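You operate a simulated robot arm through the tools that you are given. There is no shell and no other tool. Be economical: measure what you need, move in short steps, check, and stop when the job is done.

Carry out the task below with a simulated robot arm. There is one attempt and no reset: what you move stays moved.

TASK
Sand the grey film off cedar block 3.
Fine: lay it in the caddy's clamp bed, close the blue clamp first, open it after the sanding and leave the block there; put the sanding block back.

It is judged by the outcome, as a careful person would: the job done as asked, and still so three seconds after it is handed in. It fails if anything else is knocked over, pushed out of place, dropped, spilled or broken.

THE ROBOT
A 7-joint arm with a two-finger parallel gripper, fixed in place. Base frame: the origin is at the foot of the arm, x ahead of it, y to its left, z up; the work surface is at about z = 0. Lengths are in m, angles in degrees, forces in N, time in s.
With the tool pointing down near the work surface it reaches from about 0.22 to 0.58 m from the base axis. Its first joint turns from -66.0 to 66.0 degrees. Payload 2.5 kg.
Tool frame: the origin (TCP) lies between the finger pads and is the grasp point; the fingertips stand 0.023 m ahead of it; z points along the fingers, y is the line along which they close. The gripper opens to 0.094 m. The fingers are 0.038 m wide and 0.01 m thick; the gripper's body (0.054 by 0.096 m) begins 0.039 m behind the TCP.
Orientation is that of the tool frame in the base frame, as a unit quaternion [x, y, z, w]. With the fingers straight down and closing along the base's y, the tool's x points along the base's -x, its y along +y and its z along -z.

THE INTERFACE
- The arm moves only by the tool drive_tool. Its argument "motion" is a list of rows, each an object of numbers (a shift or turn left out is 0, a gripper value left out holds the last): "rx", "ry", "rz": the turn, a rotation vector about the tool's x, y, z in degrees; "dx", "dy", "dz": the shift along the tool's x, y, z in cm; "hand": the gripper command, from -1 (fully open) to 1 (shut), values between in proportion. In form: [{"rx": .., "ry": .., "rz": .., "dx": .., "dy": .., "dz": .., "hand": ..}, ...]. A call has 1 to 20 rows; each row is the pose to reach, as a shift and turn from the pose commanded when the call began, along the tool's axes at that moment. A row lasts 0.2 s, in which the tool goes at most 0.05 m and 8.6 degrees; a call with a longer step from one row to the next is refused whole, and so is a gripper value outside its range. A pose out of reach is approached as far as the arm can. The call stops where the force on the tool passes 90 N (or 10 N more than at its start, if that is more) or the arm is blocked; 0.2 s more then pass. The fingers move at their own pace (about 0.108 m/s each) and stop on an object; they squeeze with about 27 N. The grip force told is the motor's: it shows also when the fingers shut on nothing. Time passes only in rows, and 0.2 s behind the last, so rows that repeat a pose let the fingers close. It gives the time, the measured TCP pose, the force on the tool (base axes), the opening and the grip force at its end, in the units of the frame above (readings bear some noise).
- Cameras (640 x 400 px; columns grow to the right, rows downward): "scene" is fixed at [0.1134, -0.4063, 0.5365]; the picture's right is [0.86, -0.51, 0.00], its down [-0.32, -0.54, -0.78] and it looks along [0.40, 0.67, -0.63] (base axes); focal length 356 px, centre (320, 200). "wrist" rides on the gripper at [-0.039, 0, -0.044] in the tool frame; the picture's right is [0.00, -1.00, 0.00], its down [0.97, 0.00, -0.24] and it looks along [0.24, 0.00, 0.97] (tool axes); focal length 218 px, centre (320, 200).
- capture(camera): a new picture of that camera. No time passes.
- measure_at(camera, pixels): for up to 12 pixels [column, row] of the newest picture of that camera ("zoom" is the newest enlarged one), the place [x, y, z] in the base frame of the surface seen there, good to about 0.002 m. No time passes.
- close_up(camera, box): a new picture of the part [left, top, right, bottom] of that camera's present view, enlarged. No time passes.
- job_done(): hands the job in; it is judged then, once.

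Work in short steps. Measure before you move; look again where a grasp or a placing could have gone wrong, and mend it. You have 80 turns and 34 pictures in all, those below and enlarged ones among them. Open the gripper and draw the arm clear of the work before you hand the job in, unless the task says otherwise; then end with one line.

The tools are called after "Emit:" as name(argument=value, ...) on one line, values as JSON. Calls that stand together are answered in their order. drive_tool: Moves the arm, as the interface text tells. Its arguments: {"type":"object","properties":{"motion":{"type":"array","items":{"type":"object","properties":{"rx":{"type":"number"},"ry":{"type":"number"},"rz":{"type":"number"},"dx":{"type":"number"},"dy":{"type":"number"},"dz":{"type":"number"},"hand":{"type":"number"}}}}},"required":["motion"]} The other tools are called the same way: capture (camera) takes a picture; measure_at (camera, pixels) gives the place of the surface under pixels of a picture; close_up (camera, box) takes an enlarged picture of a part of a camera's view; job_done () hands the job in.

At the start:

```text
t: 0.0
position: [0.4441, -0.0045, 0.2437]
ee_rot: [0.001, 1.0, -0.001, 0.001]
force: [-0.3, -0.4, 0.4]
finger_gap: 0.0941
grasp_force: 0.0
```

scene: 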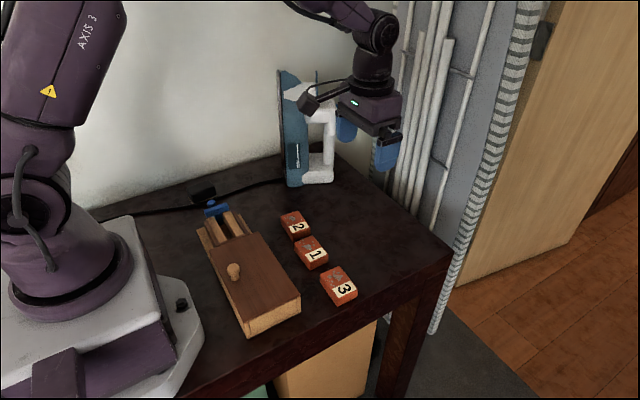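
wrist: 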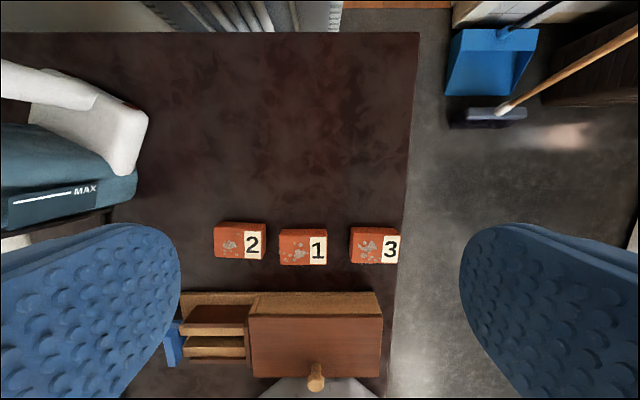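

The pictures show three blocks and a caddy with a knobbed lid at about (250,270), with a blue part at (215,208). I'll enlarge both areas.

Emit:
close_up(camera="scene", box=[180, 170, 370, 345])

Emit:
close_up(camera="wrist", box=[150, 210, 410, 400])

```text
2.29 times, centred on (275, 258) of scene
```

zoom: 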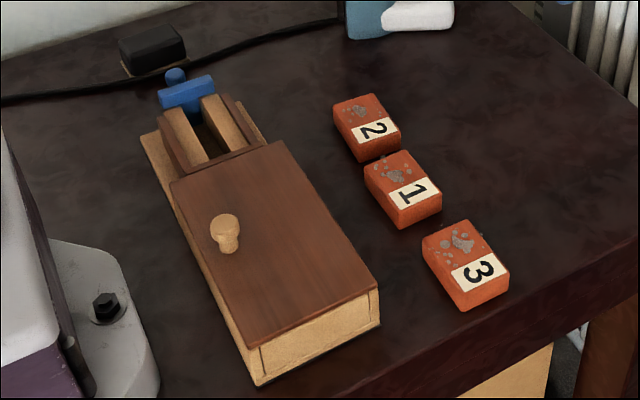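

```text
2.11 times, centred on (280, 305) of wrist
```

zoom: 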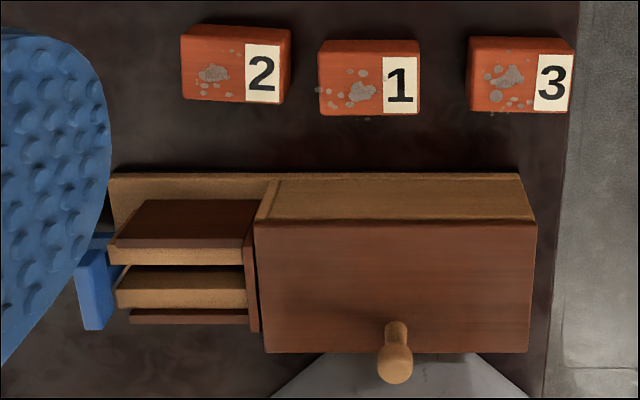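

I'll measure the caddy and the blocks from the wrist enlargement.

Emit:
measure_at(camera="zoom", pixels=[[258, 224], [530, 224], [268, 345], [525, 345], [398, 365], [395, 330], [180, 225], [182, 255], [180, 285], [185, 315], [92, 300], [250, 290]])

Emit:
measure_at(camera="zoom", pixels=[[472, 40], [572, 42], [570, 108], [474, 108], [505, 75], [552, 82], [520, 180], [115, 180], [300, 195], [92, 260], [380, 150], [320, 75]])

Emit:
measure_at(camera="scene", pixels=[[234, 268], [207, 249], [258, 233], [300, 298], [250, 328], [217, 207], [212, 202], [225, 225], [238, 222], [229, 227], [221, 236], [248, 217]])

```text
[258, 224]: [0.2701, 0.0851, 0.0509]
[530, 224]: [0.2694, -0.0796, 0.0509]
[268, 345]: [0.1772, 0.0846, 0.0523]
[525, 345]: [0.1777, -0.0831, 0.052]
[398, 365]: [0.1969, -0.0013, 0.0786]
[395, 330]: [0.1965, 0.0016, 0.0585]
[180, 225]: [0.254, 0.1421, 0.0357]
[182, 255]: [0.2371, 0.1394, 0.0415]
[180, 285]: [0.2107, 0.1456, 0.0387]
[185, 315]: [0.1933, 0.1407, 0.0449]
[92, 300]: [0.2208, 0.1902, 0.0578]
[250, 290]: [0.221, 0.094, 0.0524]
```

```text
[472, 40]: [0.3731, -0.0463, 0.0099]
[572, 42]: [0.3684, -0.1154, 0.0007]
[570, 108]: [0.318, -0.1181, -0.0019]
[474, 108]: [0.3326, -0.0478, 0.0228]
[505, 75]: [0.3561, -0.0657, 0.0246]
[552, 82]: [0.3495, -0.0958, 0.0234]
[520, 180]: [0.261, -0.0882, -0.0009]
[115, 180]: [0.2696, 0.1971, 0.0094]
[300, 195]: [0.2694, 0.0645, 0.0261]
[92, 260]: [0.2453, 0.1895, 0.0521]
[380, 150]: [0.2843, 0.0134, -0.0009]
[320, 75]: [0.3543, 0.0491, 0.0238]
```

```text
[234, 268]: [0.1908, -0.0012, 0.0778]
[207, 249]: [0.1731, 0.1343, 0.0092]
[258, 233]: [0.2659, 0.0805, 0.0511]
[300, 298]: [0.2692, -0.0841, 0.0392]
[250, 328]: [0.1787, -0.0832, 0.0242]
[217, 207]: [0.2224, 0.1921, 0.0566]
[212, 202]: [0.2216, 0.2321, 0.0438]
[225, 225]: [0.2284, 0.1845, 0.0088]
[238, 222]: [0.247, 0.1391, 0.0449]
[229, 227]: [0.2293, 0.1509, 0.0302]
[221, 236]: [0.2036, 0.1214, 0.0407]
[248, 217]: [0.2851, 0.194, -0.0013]
```

The lid top is at z≈0.051 with its knob at (0.195,0), and the bed lies at y 0.09–0.19. I'll move above the bed to look straight down.

Emit:
drive_tool(motion=[{"dx": 4.5, "dy": 0}, {"dx": 9, "dy": 0}, {"dx": 13, "dy": 2}, {"dx": 16, "dy": 5}, {"dx": 18, "dy": 8}, {"dx": 19, "dy": 11}, {"dx": 20, "dy": 13}, {"dx": 20, "dy": 13}])

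Emit:
capture(camera="wrist")

```text
t: 1.8
position: [0.244, 0.1267, 0.2432]
ee_rot: [0.0, 1.0, -0.001, 0.0]
force: [0.0, -0.2, -0.7]
finger_gap: 0.0942
grasp_force: 0.0
```

```text
29 pictures are left
```

wrist: 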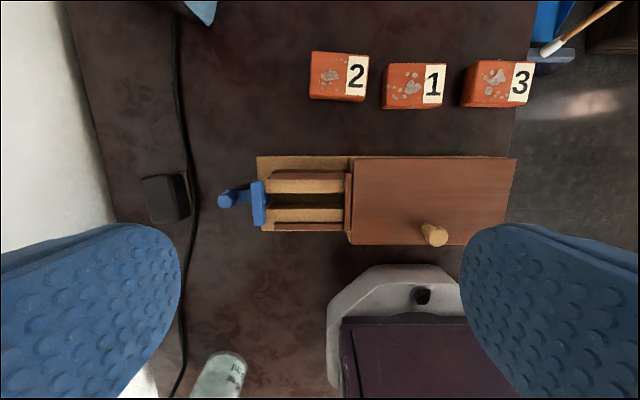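

Emit:
close_up(camera="wrist", box=[205, 140, 365, 240])

Emit:
measure_at(camera="zoom", pixels=[[270, 165], [300, 140], [400, 150], [400, 175], [400, 190], [400, 220], [400, 250], [400, 290], [400, 320], [400, 350], [250, 250], [205, 250]])

Emit:
measure_at(camera="wrist", pixels=[[353, 160], [515, 158], [507, 244], [353, 243], [258, 158], [265, 230], [268, 182], [272, 208], [435, 230], [445, 240], [225, 198], [257, 205]])

```text
4.00 times, centred on (285, 190) of wrist
```

zoom: 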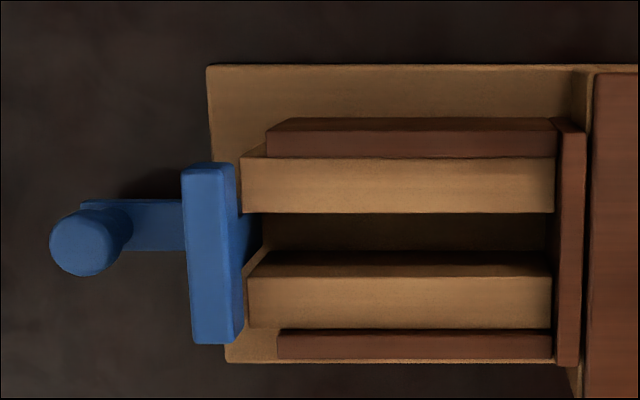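

```text
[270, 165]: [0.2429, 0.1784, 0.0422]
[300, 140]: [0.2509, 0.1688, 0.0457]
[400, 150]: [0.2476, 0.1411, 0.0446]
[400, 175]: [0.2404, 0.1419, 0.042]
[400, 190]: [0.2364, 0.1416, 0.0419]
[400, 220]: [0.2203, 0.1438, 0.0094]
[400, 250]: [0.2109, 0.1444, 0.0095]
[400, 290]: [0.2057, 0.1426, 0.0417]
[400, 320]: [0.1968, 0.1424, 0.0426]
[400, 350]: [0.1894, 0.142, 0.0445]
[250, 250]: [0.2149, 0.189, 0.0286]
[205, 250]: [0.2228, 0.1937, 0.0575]
```

```text
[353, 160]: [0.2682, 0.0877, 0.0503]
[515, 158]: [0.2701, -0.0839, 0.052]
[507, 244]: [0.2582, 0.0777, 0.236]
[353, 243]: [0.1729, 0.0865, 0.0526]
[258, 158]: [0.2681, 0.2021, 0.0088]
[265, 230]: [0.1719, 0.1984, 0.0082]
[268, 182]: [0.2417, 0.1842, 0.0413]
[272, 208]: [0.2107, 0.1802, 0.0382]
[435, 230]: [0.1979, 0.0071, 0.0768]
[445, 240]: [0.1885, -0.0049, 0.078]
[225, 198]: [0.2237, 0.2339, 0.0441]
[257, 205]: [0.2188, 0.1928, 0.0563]
```

The bed has two rails with tops at z 0.042, side guides, a stop plate at y≈0.095 and a sliding blue jaw at y≈0.19. Now I'll measure block 3 and look at the lid.

Emit:
close_up(camera="wrist", box=[370, 50, 546, 160])

Emit:
close_up(camera="scene", box=[195, 225, 307, 345])

```text
3.64 times, centred on (458, 105) of wrist
```

zoom: 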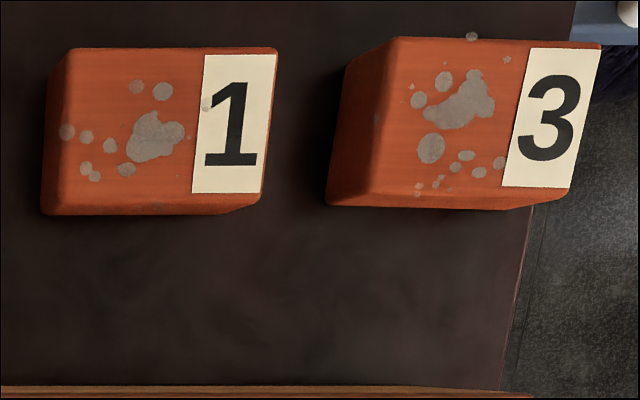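

```text
3.33 times, centred on (251, 285) of scene
```

zoom: 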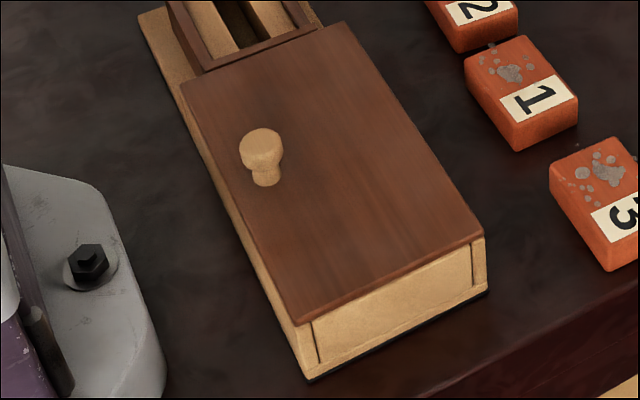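

Emit:
measure_at(camera="wrist", pixels=[[480, 62], [532.5, 64], [525, 99], [474, 101], [468, 66], [465, 80], [463, 100], [500, 80], [500, 100], [505, 106], [507, 62], [522, 82]])

Emit:
close_up(camera="wrist", box=[340, 145, 520, 257])

```text
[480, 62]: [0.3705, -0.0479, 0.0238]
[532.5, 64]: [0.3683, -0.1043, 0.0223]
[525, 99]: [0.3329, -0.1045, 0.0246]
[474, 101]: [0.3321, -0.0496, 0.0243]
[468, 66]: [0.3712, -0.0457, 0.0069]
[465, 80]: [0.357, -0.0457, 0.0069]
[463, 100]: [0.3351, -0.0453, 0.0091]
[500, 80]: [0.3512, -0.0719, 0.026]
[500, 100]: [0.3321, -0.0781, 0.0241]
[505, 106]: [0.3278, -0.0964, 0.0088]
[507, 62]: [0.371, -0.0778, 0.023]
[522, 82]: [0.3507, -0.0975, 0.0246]
```

```text
3.56 times, centred on (430, 201) of wrist
```

zoom: 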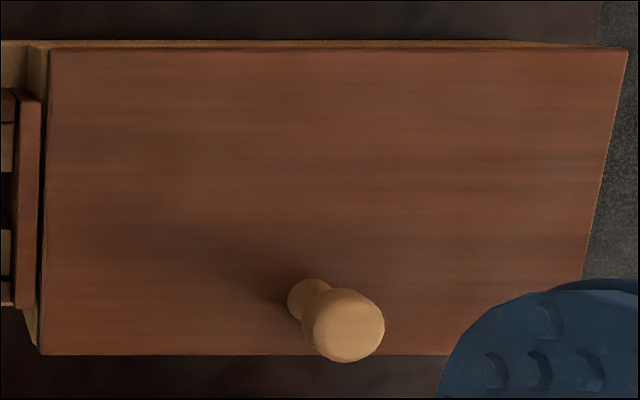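

Block 3 spans x 0.329–0.372, y −0.046 to −0.106 and is 0.024 tall, so I'll grip it along x. I go above it and turn the tool 90°.

Emit:
drive_tool(motion=[{"dx": -2, "dy": -2, "rz": 8}, {"dx": -4, "dy": -4, "rz": 16}, {"dx": -6, "dy": -6, "rz": 24}, {"dx": -8, "dy": -9, "rz": 32}, {"dx": -9, "dy": -12, "rz": 40}, {"dx": -10, "dy": -15, "rz": 48}, {"dx": -10.7, "dy": -18, "rz": 56}, {"dx": -10.7, "dy": -20.3, "rz": 64, "dz": 2}, {"dx": -10.7, "dy": -20.3, "rz": 72, "dz": 5}, {"dx": -10.7, "dy": -20.3, "rz": 80, "dz": 8}, {"dx": -10.7, "dy": -20.3, "rz": 88, "dz": 11}, {"dx": -10.7, "dy": -20.3, "rz": 90, "dz": 12}, {"dx": -10.7, "dy": -20.3, "rz": 90, "dz": 12}])

Emit:
capture(camera="wrist")

```text
t: 4.6
position: [0.3499, -0.0766, 0.1221]
ee_rot: [0.708, 0.706, 0.001, 0.0]
force: [-0.9, -0.4, -0.4]
finger_gap: 0.0942
grasp_force: 0.1
```

```text
24 pictures are left
```

wrist: 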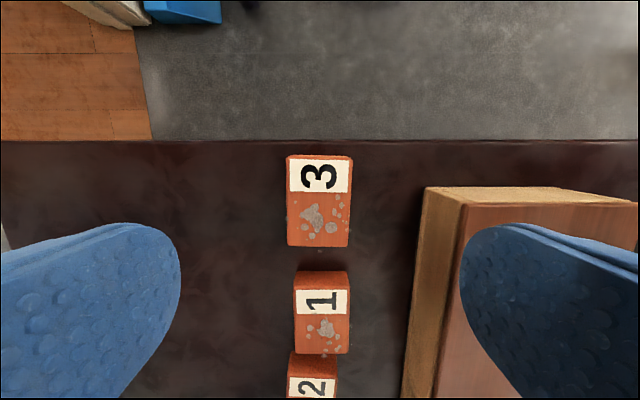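

The tool is aligned with block 3 (pixel 320,200). I descend to TCP z≈0.030, so the tips are 7 mm up and clear the bed guides later, then close.

Emit:
drive_tool(motion=[{"dy": 0.1, "dz": 3}, {"dy": 0.1, "dz": 6}, {"dy": 0.1, "dz": 8}, {"dy": 0.1, "dz": 9.1}, {"dy": 0.1, "dz": 9.1, "hand": 1}, {"dy": 0.1, "dz": 9.1, "hand": 1}, {"dy": 0.1, "dz": 9.1, "hand": 1}, {"dy": 0.1, "dz": 9.1, "hand": 1}])

```text
t: 6.4
position: [0.3517, -0.0754, 0.032]
ee_rot: [0.707, 0.707, 0.0, 0.001]
force: [-0.6, 0.2, -0.1]
finger_gap: 0.0431
grasp_force: 27.1
```

Gripped (gap 0.043). I lift and carry it over the bed, stopping 2 cm above to look.

Emit:
drive_tool(motion=[{"dz": -3}, {"dz": -7}, {"dz": -10}, {"dz": -10, "dx": 4, "dy": -2}, {"dz": -10, "dx": 8, "dy": -5}, {"dz": -10, "dx": 12, "dy": -8}, {"dz": -10, "dx": 16, "dy": -11}, {"dz": -10, "dx": 19, "dy": -13}, {"dz": -10, "dx": 20.7, "dy": -13.1}, {"dz": -8, "dx": 20.7, "dy": -13.1}, {"dz": -6.5, "dx": 20.7, "dy": -13.1}, {"dz": -6.5, "dx": 20.7, "dy": -13.1}])

Emit:
close_up(camera="wrist", box=[200, 110, 440, 260])

Emit:
close_up(camera="scene", box=[170, 150, 298, 250])

```text
t: 9.0
position: [0.2195, 0.1303, 0.0966]
ee_rot: [0.708, 0.706, 0.0, 0.001]
force: [0.7, -0.2, -1.0]
finger_gap: 0.0428
grasp_force: 26.8
```

```text
2.67 times, centred on (320, 185) of wrist
```

zoom: 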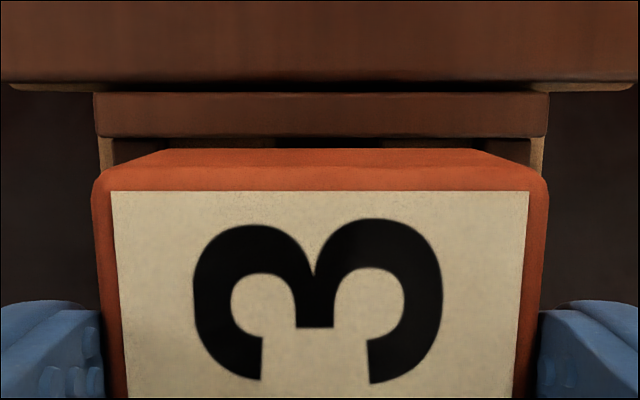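

```text
4.00 times, centred on (234, 200) of scene
```

zoom: 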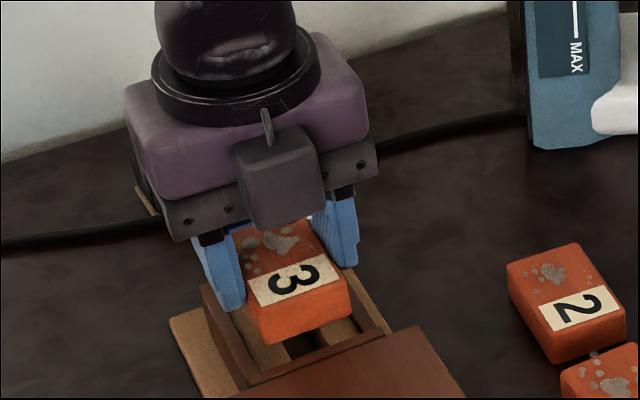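

Well aligned between the guides. I shift 5 mm away from the stop plate for clearance and lower until light contact at TCP z≈0.074.

Emit:
drive_tool(motion=[{"dx": 0.6, "dy": 0.1}, {"dx": 0.6, "dy": 0.1, "dz": 1.2}, {"dx": 0.6, "dy": 0.1, "dz": 1.9}, {"dx": 0.6, "dy": 0.1, "dz": 2.2}, {"dx": 0.6, "dy": 0.1, "dz": 2.2}])

```text
t: 10.2
position: [0.22, 0.1367, 0.0751]
ee_rot: [0.707, 0.707, 0.0, 0.002]
force: [-0.3, 0.2, -0.2]
finger_gap: 0.0429
grasp_force: 27.3
```

Emit:
drive_tool(motion=[{"dz": 0.1}, {"dz": 0.2}, {"dz": 0.2}])

```text
t: 11.0
position: [0.2202, 0.1356, 0.0729]
ee_rot: [0.708, 0.706, 0.002, 0.0]
force: [-5.4, 1.9, 23.5]
finger_gap: 0.0429
grasp_force: 27.1
```

Contact (23 N). I release, lift, turn back and look at the bed and clamp.

Emit:
drive_tool(motion=[{"hand": -1, "dz": -0.1}, {"hand": -1, "dz": -0.1}, {"hand": -1, "dz": -0.1}, {"hand": -1, "dz": -3}, {"hand": -1, "dz": -7}, {"dz": -10, "rz": -8}, {"dz": -11, "rz": -16, "dx": 1}, {"dz": -11, "rz": -24, "dx": 2}, {"dz": -11, "rz": -32, "dx": 3}, {"dz": -11, "rz": -40, "dx": 4}, {"dz": -11, "rz": -48, "dx": 5}, {"dz": -11, "rz": -56, "dx": 6}, {"dz": -11, "rz": -64, "dx": 6}, {"dz": -11, "rz": -72, "dx": 6}, {"dz": -11, "rz": -80, "dx": 6}, {"dz": -11, "rz": -88, "dx": 6}, {"dz": -11, "rz": -90, "dx": 6}, {"dz": -11, "rz": -90, "dx": 6}])

Emit:
capture(camera="wrist")

```text
t: 14.8
position: [0.2217, 0.1982, 0.183]
ee_rot: [-0.001, 1.0, 0.0, 0.0]
force: [0.6, 0.1, 0.6]
finger_gap: 0.0941
grasp_force: 0.1
```

```text
21 pictures are left
```

wrist: 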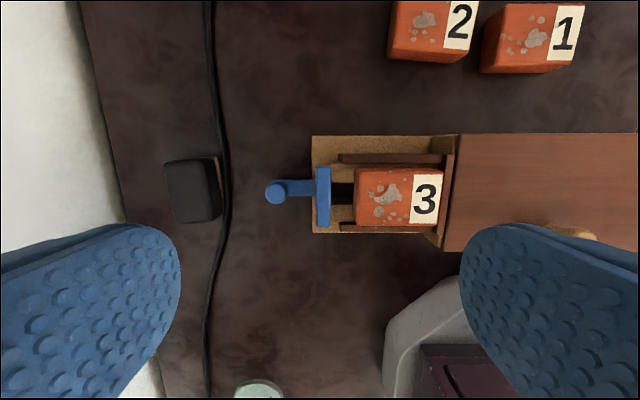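

Emit:
measure_at(camera="wrist", pixels=[[275, 188], [275, 194], [275, 200], [268, 194], [283, 194], [296, 188], [310, 188], [323, 178], [323, 215], [360, 195], [436, 195], [400, 172]])

Emit:
close_up(camera="scene", box=[182, 170, 278, 245])

```text
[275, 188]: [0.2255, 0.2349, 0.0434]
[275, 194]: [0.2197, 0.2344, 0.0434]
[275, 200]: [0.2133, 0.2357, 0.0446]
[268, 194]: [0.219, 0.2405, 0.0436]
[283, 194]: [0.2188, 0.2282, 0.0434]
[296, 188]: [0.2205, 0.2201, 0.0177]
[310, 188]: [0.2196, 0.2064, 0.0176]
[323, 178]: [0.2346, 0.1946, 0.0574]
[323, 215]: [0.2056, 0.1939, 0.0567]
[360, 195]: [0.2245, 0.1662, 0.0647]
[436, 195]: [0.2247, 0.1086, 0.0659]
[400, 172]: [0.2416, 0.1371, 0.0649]
```

```text
5.33 times, centred on (230, 208) of scene
```

zoom: 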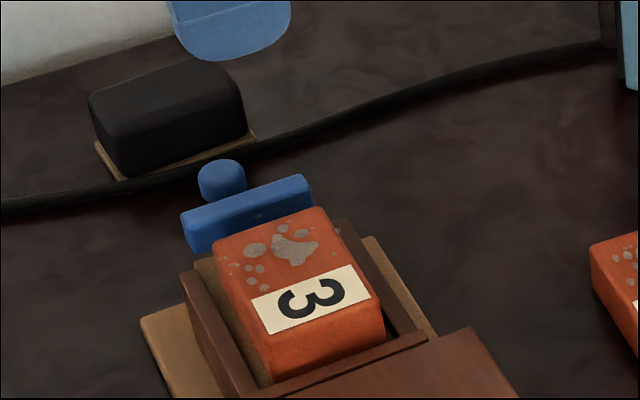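

The clamp knob is a cylinder at (0.2195,0.2345) with its top at 0.0435. The black object at (190,190) with a tan underside looks like the sanding block, so I check it.

Emit:
close_up(camera="wrist", box=[140, 140, 268, 240])

Emit:
measure_at(camera="zoom", pixels=[[150, 120], [350, 110], [370, 370], [180, 390], [265, 240], [400, 250], [420, 100], [425, 250], [425, 370], [130, 200], [440, 300], [395, 130]])

```text
4.00 times, centred on (204, 190) of wrist
```

zoom: 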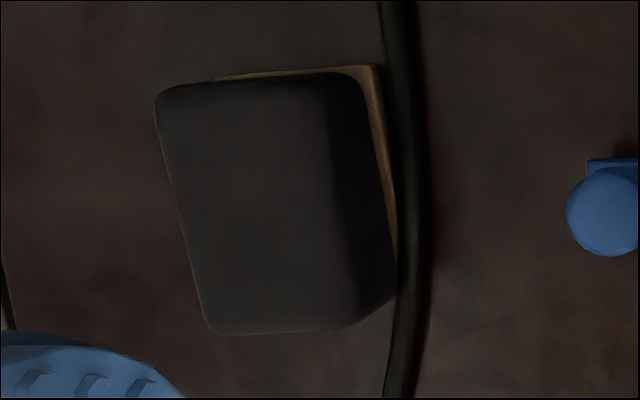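

```text
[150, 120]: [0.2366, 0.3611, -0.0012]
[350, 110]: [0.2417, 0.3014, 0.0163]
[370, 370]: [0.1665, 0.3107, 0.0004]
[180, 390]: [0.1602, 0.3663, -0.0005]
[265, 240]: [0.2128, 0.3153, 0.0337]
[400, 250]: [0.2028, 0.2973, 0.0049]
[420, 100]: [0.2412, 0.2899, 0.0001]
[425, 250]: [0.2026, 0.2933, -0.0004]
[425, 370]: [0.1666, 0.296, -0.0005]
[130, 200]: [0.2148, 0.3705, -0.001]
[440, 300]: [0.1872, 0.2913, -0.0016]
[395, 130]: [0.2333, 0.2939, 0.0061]
```

That black block with an abrasive tan pad (top z 0.034, about (0.21,0.315)) is the sanding block. Clamp first: I pre-close the hand to about 35 mm and descend around the knob.

Emit:
drive_tool(motion=[{"hand": 0.25, "dx": 0.2, "dy": 2}, {"hand": 0.25, "dx": 0.2, "dy": 3.6, "dz": 2}, {"dx": 0.2, "dy": 3.6, "dz": 5}, {"dx": 0.2, "dy": 3.6, "dz": 8}, {"dx": 0.2, "dy": 3.6, "dz": 9}, {"dx": 0.2, "dy": 3.6, "dz": 9}])

Emit:
close_up(camera="scene", box=[170, 150, 298, 250])

```text
t: 16.2
position: [0.2177, 0.2307, 0.0919]
ee_rot: [0.0, 1.0, -0.001, 0.001]
force: [0.1, 0.2, 0.1]
finger_gap: 0.0356
grasp_force: 0.0
```

```text
4.00 times, centred on (234, 200) of scene
```

zoom: 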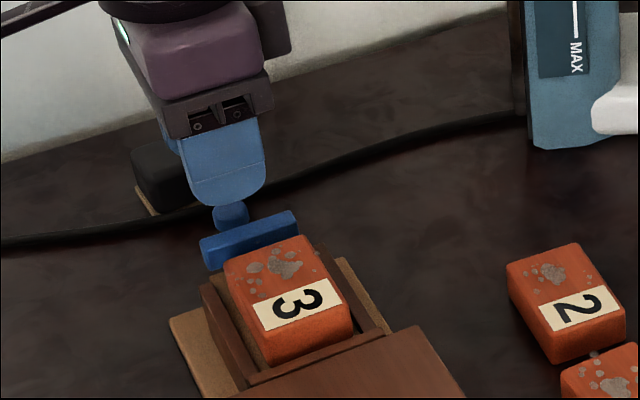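

The fingers are above the knob. I correct y by +3 mm, descend to z 0.046 and close.

Emit:
drive_tool(motion=[{"dy": 0.3, "dx": -0.1}, {"dy": 0.3, "dx": -0.1, "dz": 2.5}, {"dy": 0.3, "dx": -0.1, "dz": 4.5}, {"dy": 0.3, "dx": -0.1, "dz": 4.5, "hand": 1}, {"dy": 0.3, "dx": -0.1, "dz": 4.5, "hand": 1}, {"dy": 0.3, "dx": -0.1, "dz": 4.5, "hand": 1}])

```text
t: 17.6
position: [0.2181, 0.2363, 0.0477]
ee_rot: [0.001, 1.0, 0.0, 0.0]
force: [-1.0, -4.9, 8.0]
finger_gap: 0.0189
grasp_force: 27.0
```

The knob is gripped (gap 0.019). I slide it toward −y (toward the block).

Emit:
drive_tool(motion=[{"dy": -0.5}, {"dy": -1}, {"dy": -1.4}, {"dy": -1.7}, {"dy": -1.7}])

```text
t: 18.8
position: [0.2199, 0.2175, 0.0489]
ee_rot: [0.0, 1.0, -0.001, 0.001]
force: [-7.4, 2.2, -0.1]
finger_gap: 0.0186
grasp_force: 27.2
```

Emit:
drive_tool(motion=[{"dy": -0.3}, {"dy": -0.6}, {"dy": -0.9}, {"dy": -1.2}, {"dy": -1.2}])

Emit:
capture(camera="scene")

```text
t: 20.0
position: [0.2214, 0.208, 0.0487]
ee_rot: [0.002, 1.0, 0.001, 0.004]
force: [1.0, 9.7, -0.1]
finger_gap: 0.0186
grasp_force: 27.0
```

```text
17 pictures are left
```

scene: 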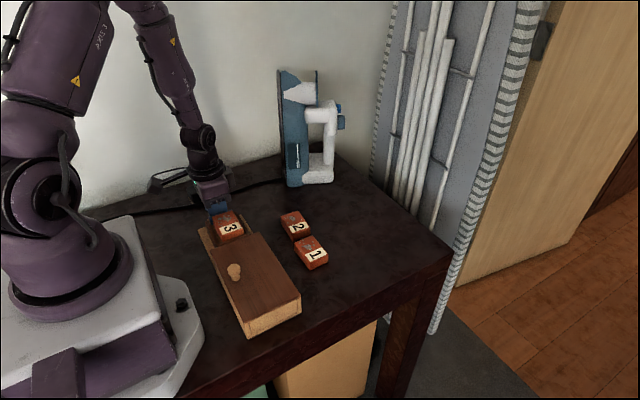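

The force is rising (about 10 N), so the jaw is at the block. I push a bit further in small steps.

Emit:
drive_tool(motion=[{"dy": -0.2}, {"dy": -0.4}, {"dy": -0.4}])

```text
t: 20.8
position: [0.2201, 0.2009, 0.0477]
ee_rot: [0.001, 1.0, 0.0, -0.001]
force: [-1.3, 9.7, -0.3]
finger_gap: 0.0187
grasp_force: 26.9
```

Emit:
drive_tool(motion=[{"dy": -0.2}, {"dy": -0.4}, {"dy": -0.5}, {"dy": -0.5}])

Emit:
close_up(camera="wrist", box=[240, 100, 480, 250])

```text
t: 21.8
position: [0.2204, 0.1975, 0.0493]
ee_rot: [0.0, 1.0, 0.0, 0.002]
force: [0.7, 7.8, 0.0]
finger_gap: 0.0187
grasp_force: 26.9
```

```text
2.67 times, centred on (360, 175) of wrist
```

zoom: 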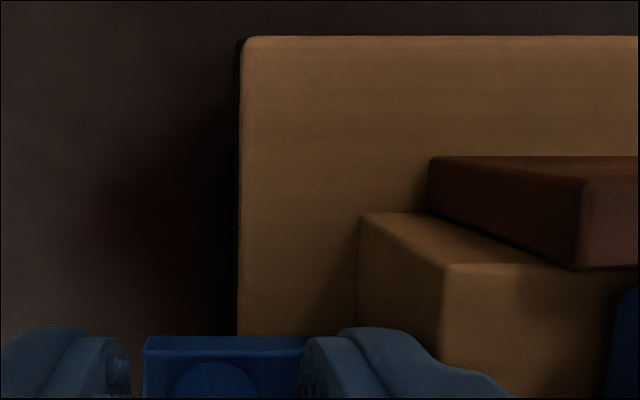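

I check that the caddy itself has not shifted: its base edge was at y≈0.20, x 0.268.

Emit:
measure_at(camera="zoom", pixels=[[250, 150], [244, 60], [300, 40], [620, 300], [625, 200], [400, 240]])

Emit:
measure_at(camera="scene", pixels=[[234, 268], [250, 328], [300, 298], [238, 235], [228, 228]])

```text
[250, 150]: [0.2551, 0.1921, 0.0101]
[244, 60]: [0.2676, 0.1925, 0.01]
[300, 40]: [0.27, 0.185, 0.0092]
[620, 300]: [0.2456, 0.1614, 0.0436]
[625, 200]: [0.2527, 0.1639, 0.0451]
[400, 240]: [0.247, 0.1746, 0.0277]
```

```text
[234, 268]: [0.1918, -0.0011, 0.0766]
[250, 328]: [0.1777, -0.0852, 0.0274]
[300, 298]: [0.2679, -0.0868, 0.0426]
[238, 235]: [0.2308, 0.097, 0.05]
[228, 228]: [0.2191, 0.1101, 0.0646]
```

The base edge reads y 0.192 against 0.202 before, so the caddy has slid several mm. I stop pushing, release, lift and measure properly.

Emit:
drive_tool(motion=[{"dy": 0.2, "hand": 0.25}, {"dy": 0.2, "hand": 0.25}, {"dy": 0.2, "dz": -3}, {"dy": 0.2, "dz": -7}, {"dy": 0.2, "dz": -11}, {"dy": 0.2, "dz": -13.5}, {"dy": -2, "dz": -13.5}, {"dy": -5, "dz": -13.5, "hand": -1}, {"dy": -5, "dz": -13.5, "hand": -1}])

Emit:
capture(camera="wrist")

Emit:
capture(camera="scene")

```text
t: 23.8
position: [0.218, 0.1475, 0.1833]
ee_rot: [0.0, 1.0, 0.001, 0.001]
force: [0.2, 0.3, 1.0]
finger_gap: 0.0939
grasp_force: 0.0
```

```text
15 pictures are left
```

wrist: 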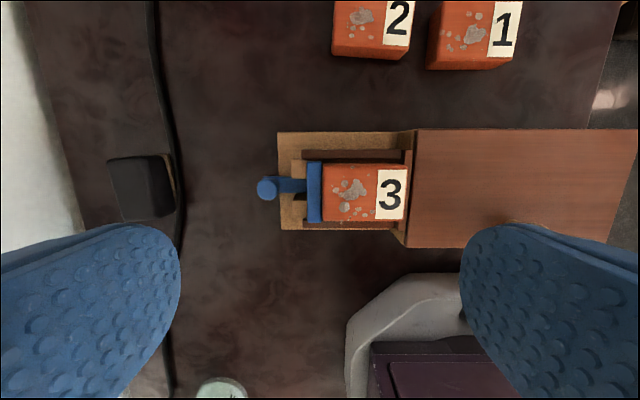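

```text
14 pictures are left
```

scene: 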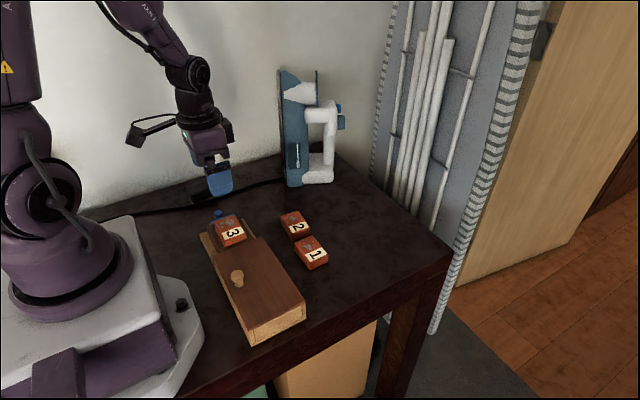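

Emit:
measure_at(camera="wrist", pixels=[[280, 140], [282, 225], [268, 188], [310, 190], [318, 190], [328, 190], [405, 195], [365, 170], [365, 217], [411, 170], [415, 190], [345, 190]])

Emit:
measure_at(camera="scene", pixels=[[237, 274], [238, 280], [254, 340], [303, 312], [255, 332], [304, 305], [210, 228], [222, 218], [235, 230]])

```text
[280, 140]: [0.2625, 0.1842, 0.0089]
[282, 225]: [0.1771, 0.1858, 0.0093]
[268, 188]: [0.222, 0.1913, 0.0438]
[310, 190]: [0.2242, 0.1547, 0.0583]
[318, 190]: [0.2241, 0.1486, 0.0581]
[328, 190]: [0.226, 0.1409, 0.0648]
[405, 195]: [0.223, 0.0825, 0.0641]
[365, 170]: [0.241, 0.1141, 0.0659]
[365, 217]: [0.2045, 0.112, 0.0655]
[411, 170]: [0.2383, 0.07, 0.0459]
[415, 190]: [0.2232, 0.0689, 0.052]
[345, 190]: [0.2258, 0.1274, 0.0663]
```

```text
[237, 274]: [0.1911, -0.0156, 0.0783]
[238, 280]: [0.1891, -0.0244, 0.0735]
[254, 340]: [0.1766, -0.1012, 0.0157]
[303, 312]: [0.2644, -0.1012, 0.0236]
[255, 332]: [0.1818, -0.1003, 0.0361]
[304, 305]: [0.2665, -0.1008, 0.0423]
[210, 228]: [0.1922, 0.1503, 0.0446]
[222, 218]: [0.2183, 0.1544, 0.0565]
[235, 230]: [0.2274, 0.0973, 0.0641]
```

The caddy slid about 16 mm toward −y (its end face is now at −0.101, was −0.0845). I'll nudge it back with the closed fingertips against the end face.

Emit:
drive_tool(motion=[{"dy": -4, "dx": -0.4, "hand": 1}, {"dy": -8, "dx": -0.4}, {"dy": -12, "dx": -0.4}, {"dy": -16, "dx": -0.4}, {"dy": -20, "dx": -0.4}, {"dy": -24, "dx": -0.4}, {"dy": -28.2, "dx": -0.4}, {"dy": -28.2, "dx": -0.4, "dz": 4}, {"dy": -28.2, "dx": -0.4, "dz": 8}, {"dy": -28.2, "dx": -0.4, "dz": 12}, {"dy": -28.2, "dx": -0.4, "dz": 14.5}, {"dy": -28.2, "dx": -0.4, "dz": 14.5}])

```text
t: 26.4
position: [0.2248, -0.1328, 0.0375]
ee_rot: [0.0, 1.0, 0.0, 0.001]
force: [0.2, -0.3, 0.4]
finger_gap: 0.0001
grasp_force: 26.7
```

Emit:
drive_tool(motion=[{"dy": 0.8}, {"dy": 1.6}, {"dy": 2.1}, {"dy": 2.5}, {"dy": 2.9}, {"dy": 3.3}, {"dy": 3.6}, {"dy": 3.6}])

```text
t: 28.2
position: [0.2233, -0.0981, 0.0374]
ee_rot: [0.001, 1.0, 0.0, 0.0]
force: [-3.2, -15.1, 0.5]
finger_gap: 0.0
grasp_force: 27.4
```

Emit:
measure_at(camera="scene", pixels=[[254, 340]])

Emit:
drive_tool(motion=[{"dy": 0.2}, {"dy": 0.35}, {"dy": 0.35}, {"dy": -1}, {"dy": -2.5}, {"dy": -2.5, "dz": -5}, {"dy": -2.5, "dz": -9}, {"dy": -2.5, "dz": -13}])

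Emit:
capture(camera="scene")

```text
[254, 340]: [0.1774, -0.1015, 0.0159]
```

```text
t: 30.0
position: [0.2234, -0.1252, 0.1683]
ee_rot: [0.0, 1.0, 0.0, 0.0]
force: [0.5, 0.5, -0.3]
finger_gap: 0.0
grasp_force: 27.2
```

```text
13 pictures are left
```

scene: 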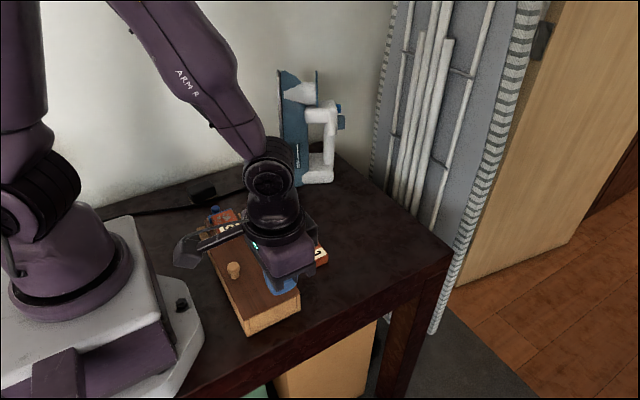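

Emit:
measure_at(camera="scene", pixels=[[234, 268], [250, 328], [298, 298], [210, 249]])

```text
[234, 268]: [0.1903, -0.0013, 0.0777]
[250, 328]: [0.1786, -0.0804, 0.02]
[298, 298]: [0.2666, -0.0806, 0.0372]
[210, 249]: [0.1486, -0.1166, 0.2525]
```

The caddy is back within about 2 mm. Now I move over the sanding block to look.

Emit:
drive_tool(motion=[{"dy": 4, "hand": -1, "dz": -1}, {"dy": 8, "dz": -1}, {"dy": 12, "dz": -1}, {"dy": 16, "dz": -1}, {"dy": 20, "dz": -1}, {"dy": 24, "dz": -1}, {"dy": 28, "dz": -1}, {"dy": 32, "dz": -1}, {"dy": 36, "dz": -1}, {"dy": 40, "dz": -1}, {"dy": 43.5, "dz": 0.5}, {"dy": 43.5, "dz": 0.5}])

Emit:
close_up(camera="wrist", box=[180, 100, 460, 275])

```text
t: 32.6
position: [0.2256, 0.3128, 0.1615]
ee_rot: [0.002, 1.0, -0.001, 0.0]
force: [-0.7, 1.0, -0.1]
finger_gap: 0.094
grasp_force: 0.0
```

```text
2.29 times, centred on (320, 188) of wrist
```

zoom: 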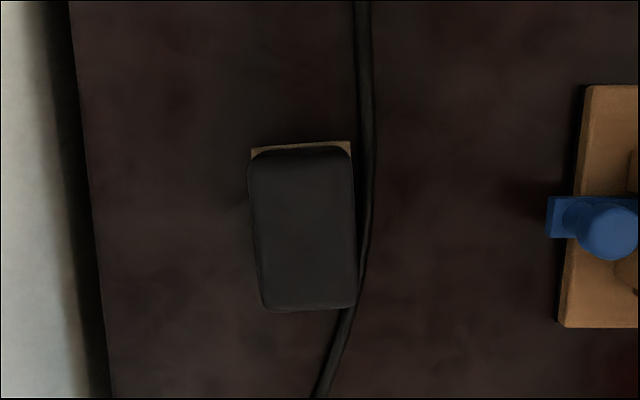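

Emit:
measure_at(camera="zoom", pixels=[[256, 165], [346, 160], [352, 295], [268, 302], [302, 230], [255, 147], [347, 144], [367, 200], [365, 60], [355, 250], [310, 318], [252, 230]])

```text
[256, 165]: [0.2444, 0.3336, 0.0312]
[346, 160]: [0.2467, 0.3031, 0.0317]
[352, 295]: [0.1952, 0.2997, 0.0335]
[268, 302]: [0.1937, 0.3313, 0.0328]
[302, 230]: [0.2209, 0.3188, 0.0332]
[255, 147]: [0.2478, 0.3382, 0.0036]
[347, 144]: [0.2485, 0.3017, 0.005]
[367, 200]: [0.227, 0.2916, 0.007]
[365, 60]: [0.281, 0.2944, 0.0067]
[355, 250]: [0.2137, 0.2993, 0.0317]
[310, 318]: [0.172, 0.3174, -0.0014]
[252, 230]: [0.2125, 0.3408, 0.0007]
```

The sander is centred at (0.2205,0.317), 0.032–0.036 wide along y, top 0.033. I descend with tips above the cable (z 0.007) and grip along y.

Emit:
drive_tool(motion=[{"dx": 0.5, "dy": 0.4, "dz": 4}, {"dx": 0.5, "dy": 0.4, "dz": 8}, {"dx": 0.5, "dy": 0.4, "dz": 11}, {"dx": 0.5, "dy": 0.4, "dz": 12.6}, {"dx": 0.5, "dy": 0.4, "dz": 12.6}, {"dx": 0.5, "dy": 0.4, "dz": 12.6, "hand": 1}, {"dx": 0.5, "dy": 0.4, "dz": 12.6, "hand": 1}, {"dx": 0.5, "dy": 0.4, "dz": 12.6, "hand": 1}, {"dx": 0.5, "dy": 0.4, "dz": 12.6, "hand": 1}])

```text
t: 34.6
position: [0.2195, 0.3152, 0.0371]
ee_rot: [-0.001, 1.0, 0.0, 0.0]
force: [0.9, 0.2, 0.4]
finger_gap: 0.0377
grasp_force: 26.8
```

Gripped (gap 0.038). I lift and carry it to over block 3.

Emit:
drive_tool(motion=[{"dz": -3}, {"dz": -7}, {"dz": -11}, {"dz": -11, "dy": -4}, {"dz": -11, "dy": -8}, {"dz": -11, "dy": -12}, {"dz": -11, "dy": -16}, {"dz": -11, "dy": -17.5}, {"dz": -8, "dy": -17.5}, {"dz": -8, "dy": -17.5}])

Emit:
close_up(camera="scene", box=[170, 150, 298, 250])

```text
t: 36.8
position: [0.2176, 0.1415, 0.1157]
ee_rot: [0.0, 1.0, 0.0, 0.001]
force: [0.7, -0.1, -1.0]
finger_gap: 0.0377
grasp_force: 27.5
```

```text
4.00 times, centred on (234, 200) of scene
```

zoom: 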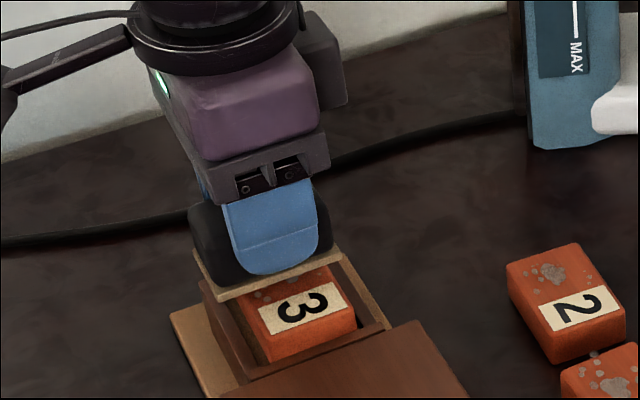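

Emit:
measure_at(camera="zoom", pixels=[[265, 335], [350, 305], [300, 312], [280, 365], [240, 295], [335, 270], [325, 255], [345, 295]])

```text
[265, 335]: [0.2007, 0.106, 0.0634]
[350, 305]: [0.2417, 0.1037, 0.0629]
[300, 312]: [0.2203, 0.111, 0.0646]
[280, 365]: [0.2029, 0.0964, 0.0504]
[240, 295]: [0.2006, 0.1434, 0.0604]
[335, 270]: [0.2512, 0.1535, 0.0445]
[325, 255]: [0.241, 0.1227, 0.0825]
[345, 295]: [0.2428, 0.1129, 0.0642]
```

Block 3 spans y 0.103–0.163 and x 0.20–0.243, top 0.065. I lower the sander until light contact.

Emit:
drive_tool(motion=[{"dx": -0.3}, {"dx": -0.3, "dz": 0.8}, {"dx": -0.3, "dz": 1.2}, {"dx": -0.3, "dz": 1.35}, {"dx": -0.3, "dz": 1.35}])

```text
t: 38.0
position: [0.2207, 0.1417, 0.1026]
ee_rot: [0.0, 1.0, -0.001, 0.001]
force: [0.6, 0.5, -0.7]
finger_gap: 0.0376
grasp_force: 26.9
```

Emit:
drive_tool(motion=[{"dz": 0.1}, {"dz": 0.2}, {"dz": 0.2}])

```text
t: 38.8
position: [0.2228, 0.1402, 0.1009]
ee_rot: [0.0, 1.0, 0.0, 0.001]
force: [-3.9, 0.6, 21.6]
finger_gap: 0.0376
grasp_force: 27.4
```

Contact at 22 N. I ease off slightly and make gentle strokes along y.

Emit:
drive_tool(motion=[{"dz": -0.08, "dy": 0.3}, {"dz": -0.08, "dy": 0.8}, {"dz": -0.08, "dy": 0.2}, {"dz": -0.08, "dy": -0.6}, {"dz": -0.08, "dy": -1.4}, {"dz": -0.08, "dy": -2.2}, {"dz": -0.08, "dy": -2.6}, {"dz": -0.08, "dy": -1.8}, {"dz": -0.08, "dy": -1}, {"dz": -0.08, "dy": -0.2}, {"dz": -0.08, "dy": 0.5}, {"dz": -0.08, "dy": 0.8}])

```text
t: 41.4
position: [0.2216, 0.1495, 0.1018]
ee_rot: [0.001, 1.0, 0.0, 0.001]
force: [0.6, -0.5, -0.5]
finger_gap: 0.0375
grasp_force: 26.9
```

Contact is light now (≈0 N). I press about 1 mm more and repeat the strokes.

Emit:
drive_tool(motion=[{"dz": 0.12, "dy": 0}, {"dz": 0.12, "dy": -0.7}, {"dz": 0.12, "dy": -1.4}, {"dz": 0.12, "dy": -2.1}, {"dz": 0.12, "dy": -2.8}, {"dz": 0.12, "dy": -3.4}, {"dz": 0.12, "dy": -2.7}, {"dz": 0.12, "dy": -2.0}, {"dz": 0.12, "dy": -1.3}, {"dz": 0.12, "dy": -0.6}, {"dz": 0.12, "dy": 0}, {"dz": 0.12, "dy": -0.7}, {"dz": 0.12, "dy": -1.4}, {"dz": 0.12, "dy": -2.1}, {"dz": 0.12, "dy": -2.8}, {"dz": 0.12, "dy": -3.4}, {"dz": 0.12, "dy": -3.4}])

```text
t: 45.0
position: [0.2216, 0.1149, 0.1016]
ee_rot: [0.0, 1.0, 0.001, 0.0]
force: [-1.1, 0.1, -1.1]
finger_gap: 0.0373
grasp_force: 27.4
```

The force still reads near zero. I lift and move aside to look at the block.

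Emit:
drive_tool(motion=[{"dz": -2}, {"dz": -5}, {"dz": -5, "dy": 4}, {"dz": -5, "dy": 8}, {"dz": -5, "dy": 12}, {"dz": -5, "dy": 12}])

Emit:
close_up(camera="scene", box=[170, 150, 298, 250])

```text
t: 46.4
position: [0.223, 0.2336, 0.1508]
ee_rot: [0.001, 1.0, 0.0, 0.0]
force: [0.3, -0.5, -0.8]
finger_gap: 0.0376
grasp_force: 27.3
```

```text
4.00 times, centred on (234, 200) of scene
```

zoom: 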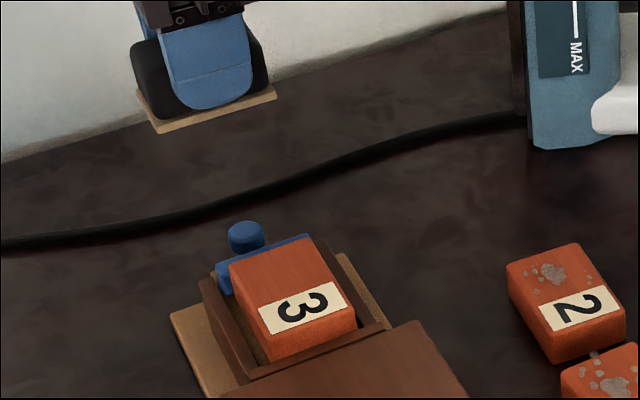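

The film appears gone. I verify from the wrist view while still holding the sander.

Emit:
capture(camera="wrist")

```text
9 pictures are left
```

wrist: 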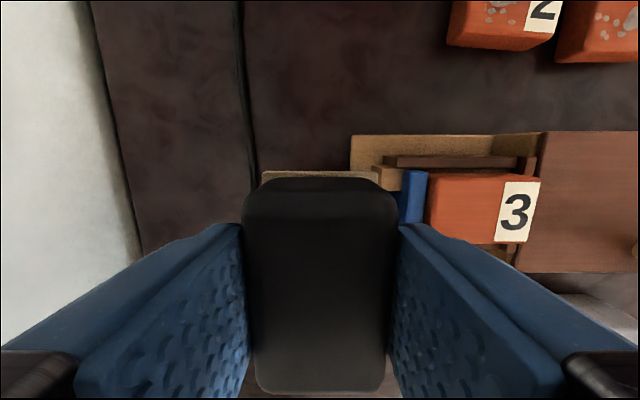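

The block is clean. I return the sander to its original spot, retracing the offsets.

Emit:
drive_tool(motion=[{"dy": 4}, {"dy": 8.2, "dx": 0.3}, {"dy": 8.2, "dx": 0.3, "dz": 4}, {"dy": 8.2, "dx": 0.3, "dz": 8}, {"dy": 8.2, "dx": 0.3, "dz": 10.5}, {"dy": 8.2, "dx": 0.3, "dz": 11.3}, {"dy": 8.2, "dx": 0.3, "dz": 11.4}, {"dy": 8.2, "dx": 0.3, "dz": 11.4}])

```text
t: 48.2
position: [0.2178, 0.3173, 0.0376]
ee_rot: [0.0, 1.0, 0.0, 0.001]
force: [0.8, -0.2, -0.6]
finger_gap: 0.0372
grasp_force: 27.3
```

Emit:
drive_tool(motion=[{"dz": 0.1}, {"dz": 0.15}, {"dz": 0.15, "hand": -0.4}, {"dz": 0.15, "hand": -0.4}, {"dz": -3, "hand": -0.4}, {"dz": -7}, {"dz": -11}, {"dz": -12.5}, {"dz": -12.5, "dy": -4}, {"dz": -12.5, "dy": -8}, {"dz": -12.5, "dy": -10.5, "hand": 0.25}, {"dz": -12.5, "dy": -10.5, "hand": 0.25}])

Emit:
capture(camera="wrist")

```text
t: 50.8
position: [0.2192, 0.2102, 0.1624]
ee_rot: [0.0, 1.0, -0.001, 0.001]
force: [0.6, 0.4, 0.8]
finger_gap: 0.0351
grasp_force: 0.1
```

```text
8 pictures are left
```

wrist: 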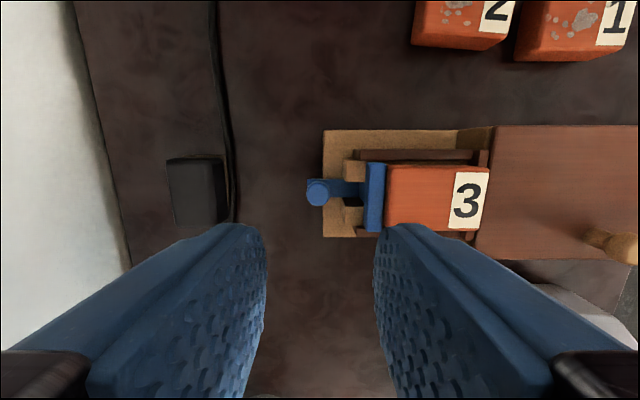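

Emit:
measure_at(camera="wrist", pixels=[[317, 188], [317, 194], [375, 185], [326, 140], [328, 230], [330, 190], [390, 190], [485, 195], [195, 190]])

```text
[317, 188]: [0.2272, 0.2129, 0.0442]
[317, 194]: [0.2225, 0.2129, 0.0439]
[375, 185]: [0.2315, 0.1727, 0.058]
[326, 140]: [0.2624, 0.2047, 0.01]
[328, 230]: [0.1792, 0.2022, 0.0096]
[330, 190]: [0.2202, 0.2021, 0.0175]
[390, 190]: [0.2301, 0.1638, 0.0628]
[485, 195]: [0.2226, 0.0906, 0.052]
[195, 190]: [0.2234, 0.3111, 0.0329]
```

The knob is at (0.222,0.2125). I descend and grip it.

Emit:
drive_tool(motion=[{"dx": -0.2, "dy": 0.2, "dz": 4}, {"dx": -0.2, "dy": 0.2, "dz": 8}, {"dx": -0.2, "dy": 0.2, "dz": 11.3}, {"dx": -0.2, "dy": 0.2, "dz": 11.3}, {"dx": -0.2, "dy": 0.2, "dz": 11.3, "hand": 1}, {"dx": -0.2, "dy": 0.2, "dz": 11.3, "hand": 1}, {"dx": -0.2, "dy": 0.2, "dz": 11.3, "hand": 1}])

Emit:
drive_tool(motion=[{"dy": 0.4}, {"dy": 0.8}, {"dy": 1.2}, {"dy": 1.6}, {"dy": 2.0}, {"dy": 2.0}])

```text
t: 51.6
position: [0.2188, 0.215, 0.0649]
ee_rot: [0.0, 1.0, -0.001, -0.001]
force: [-3.3, -6.1, 30.8]
finger_gap: 0.0378
grasp_force: 3.2
stopped in row 3: the force on the tool passed its limit (the readings are from after the stop); the commanded pose is now the measured one
```

```text
t: 52.7
position: [0.2207, 0.2214, 0.0644]
ee_rot: [0.01, 1.0, -0.014, -0.006]
force: [-1.2, -26.2, 29.5]
finger_gap: 0.0472
grasp_force: 13.3
stopped in row 5: the force on the tool passed its limit (the readings are from after the stop); the commanded pose is now the measured one
```

The inner finger landed on the rail ends (z 0.042), and the second move dragged against it. I lift straight up and look.

Emit:
drive_tool(motion=[{"dz": -1, "hand": 0.25}, {"dz": -4}, {"dz": -8}, {"dz": -10}, {"dz": -10}])

Emit:
capture(camera="wrist")

```text
t: 53.9
position: [0.2195, 0.23, 0.1634]
ee_rot: [0.006, 1.0, -0.008, -0.003]
force: [-1.1, -0.5, -0.5]
finger_gap: 0.0353
grasp_force: 0.1
```

```text
7 pictures are left
```

wrist: 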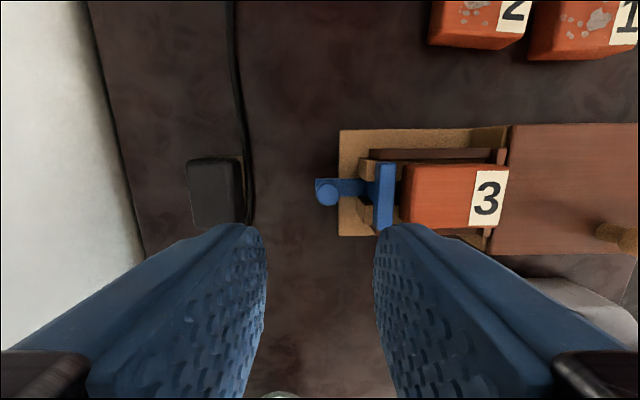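

Emit:
measure_at(camera="wrist", pixels=[[327, 192], [320, 192], [335, 192], [385, 190], [343, 140], [343, 228], [364, 165], [405, 185], [505, 190], [612, 240], [240, 190], [366, 205]])

```text
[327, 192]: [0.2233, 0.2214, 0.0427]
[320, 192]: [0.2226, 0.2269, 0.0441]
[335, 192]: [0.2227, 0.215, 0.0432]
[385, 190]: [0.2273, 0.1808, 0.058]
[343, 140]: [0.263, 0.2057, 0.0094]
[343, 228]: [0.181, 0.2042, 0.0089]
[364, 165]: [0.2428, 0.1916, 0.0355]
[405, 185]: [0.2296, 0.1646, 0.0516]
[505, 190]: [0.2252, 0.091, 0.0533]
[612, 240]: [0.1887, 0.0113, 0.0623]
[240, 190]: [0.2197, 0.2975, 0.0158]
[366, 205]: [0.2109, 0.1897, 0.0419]
```

Luckily only the clamp moved (opened 9 mm); the caddy and block are in place. The knob is now at (0.223,0.221) and the rail ends at y 0.191. I re-approach with a narrower gap and a levelled tool.

Emit:
drive_tool(motion=[{"dx": -0.3, "dy": -0.5, "rx": -0.9, "ry": -0.3, "hand": 0.36}, {"dx": -0.3, "dy": -0.5, "dz": 4, "rx": -0.9, "ry": -0.3, "hand": 0.36}, {"dx": -0.3, "dy": -0.5, "dz": 7.3, "rx": -0.9, "ry": -0.3, "hand": 0.36}, {"dx": -0.3, "dy": -0.5, "dz": 7.3, "rx": -0.9, "ry": -0.3, "hand": 0.36}])

```text
t: 54.9
position: [0.2238, 0.2213, 0.0908]
ee_rot: [0.006, 1.0, 0.0, -0.002]
force: [0.2, -0.9, 0.4]
finger_gap: 0.0302
grasp_force: 0.1
```

Emit:
drive_tool(motion=[{"dy": 0.2, "dz": 2}, {"dy": 0.2, "dz": 3}, {"dy": 0.2, "dz": 4.1}, {"dy": 0.2, "dz": 4.1}])

```text
t: 55.9
position: [0.2236, 0.2225, 0.0514]
ee_rot: [0.006, 1.0, 0.001, -0.002]
force: [1.0, -0.4, 1.0]
finger_gap: 0.0301
grasp_force: 0.1
```

Clear descent this time. I close on the knob.

Emit:
drive_tool(motion=[{"dz": 0.3, "hand": 1}, {"dz": 0.3, "hand": 1}, {"dz": 0.3, "hand": 1}])

```text
t: 56.7
position: [0.2234, 0.2245, 0.0488]
ee_rot: [0.004, 1.0, 0.003, -0.001]
force: [-19.3, 0.5, 72.2]
finger_gap: 0.0187
grasp_force: 26.6
```

The vertical force is 72 N, so I relax upward by 2–3 mm while holding.

Emit:
drive_tool(motion=[{"dz": -0.2}, {"dz": -0.3}])

```text
t: 57.3
position: [0.2227, 0.2225, 0.0482]
ee_rot: [0.005, 1.0, 0.001, -0.001]
force: [-5.8, 2.2, 11.9]
finger_gap: 0.0185
grasp_force: 27.1
```

Force relaxed. Now I pull +y in small steps to open.

Emit:
drive_tool(motion=[{"dy": 0.3}, {"dy": 0.6}, {"dy": 0.9}, {"dy": 1.2}, {"dy": 1.2}])

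```text
t: 58.5
position: [0.223, 0.2347, 0.0498]
ee_rot: [0.005, 1.0, 0.0, -0.002]
force: [1.0, -1.6, 0.0]
finger_gap: 0.0186
grasp_force: 26.9
```

Emit:
drive_tool(motion=[{"dy": 0.15}, {"dy": 0.3}, {"dy": 0.3}])

```text
t: 59.3
position: [0.2221, 0.2381, 0.0514]
ee_rot: [0.006, 1.0, 0.0, -0.003]
force: [-1.7, -3.3, 0.0]
finger_gap: 0.0186
grasp_force: 27.6
```

Open by the original amount. I release, lift and inspect.

Emit:
drive_tool(motion=[{"hand": 0.3}, {"hand": 0.3}, {"dz": -3}, {"dz": -7}, {"dz": -11}, {"dz": -13}, {"dz": -13, "dy": -3, "hand": -1}, {"dz": -13, "dy": -3, "hand": -1}])

Emit:
capture(camera="wrist")

```text
t: 61.1
position: [0.2211, 0.2065, 0.1813]
ee_rot: [0.005, 1.0, 0.0, -0.002]
force: [1.4, 0.3, -0.2]
finger_gap: 0.0939
grasp_force: 0.0
```

```text
6 pictures are left
```

wrist: 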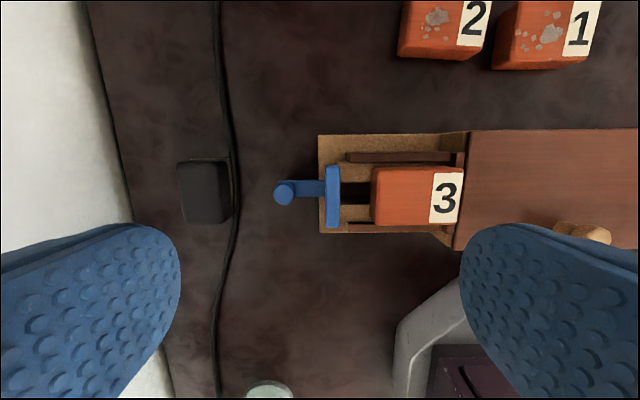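

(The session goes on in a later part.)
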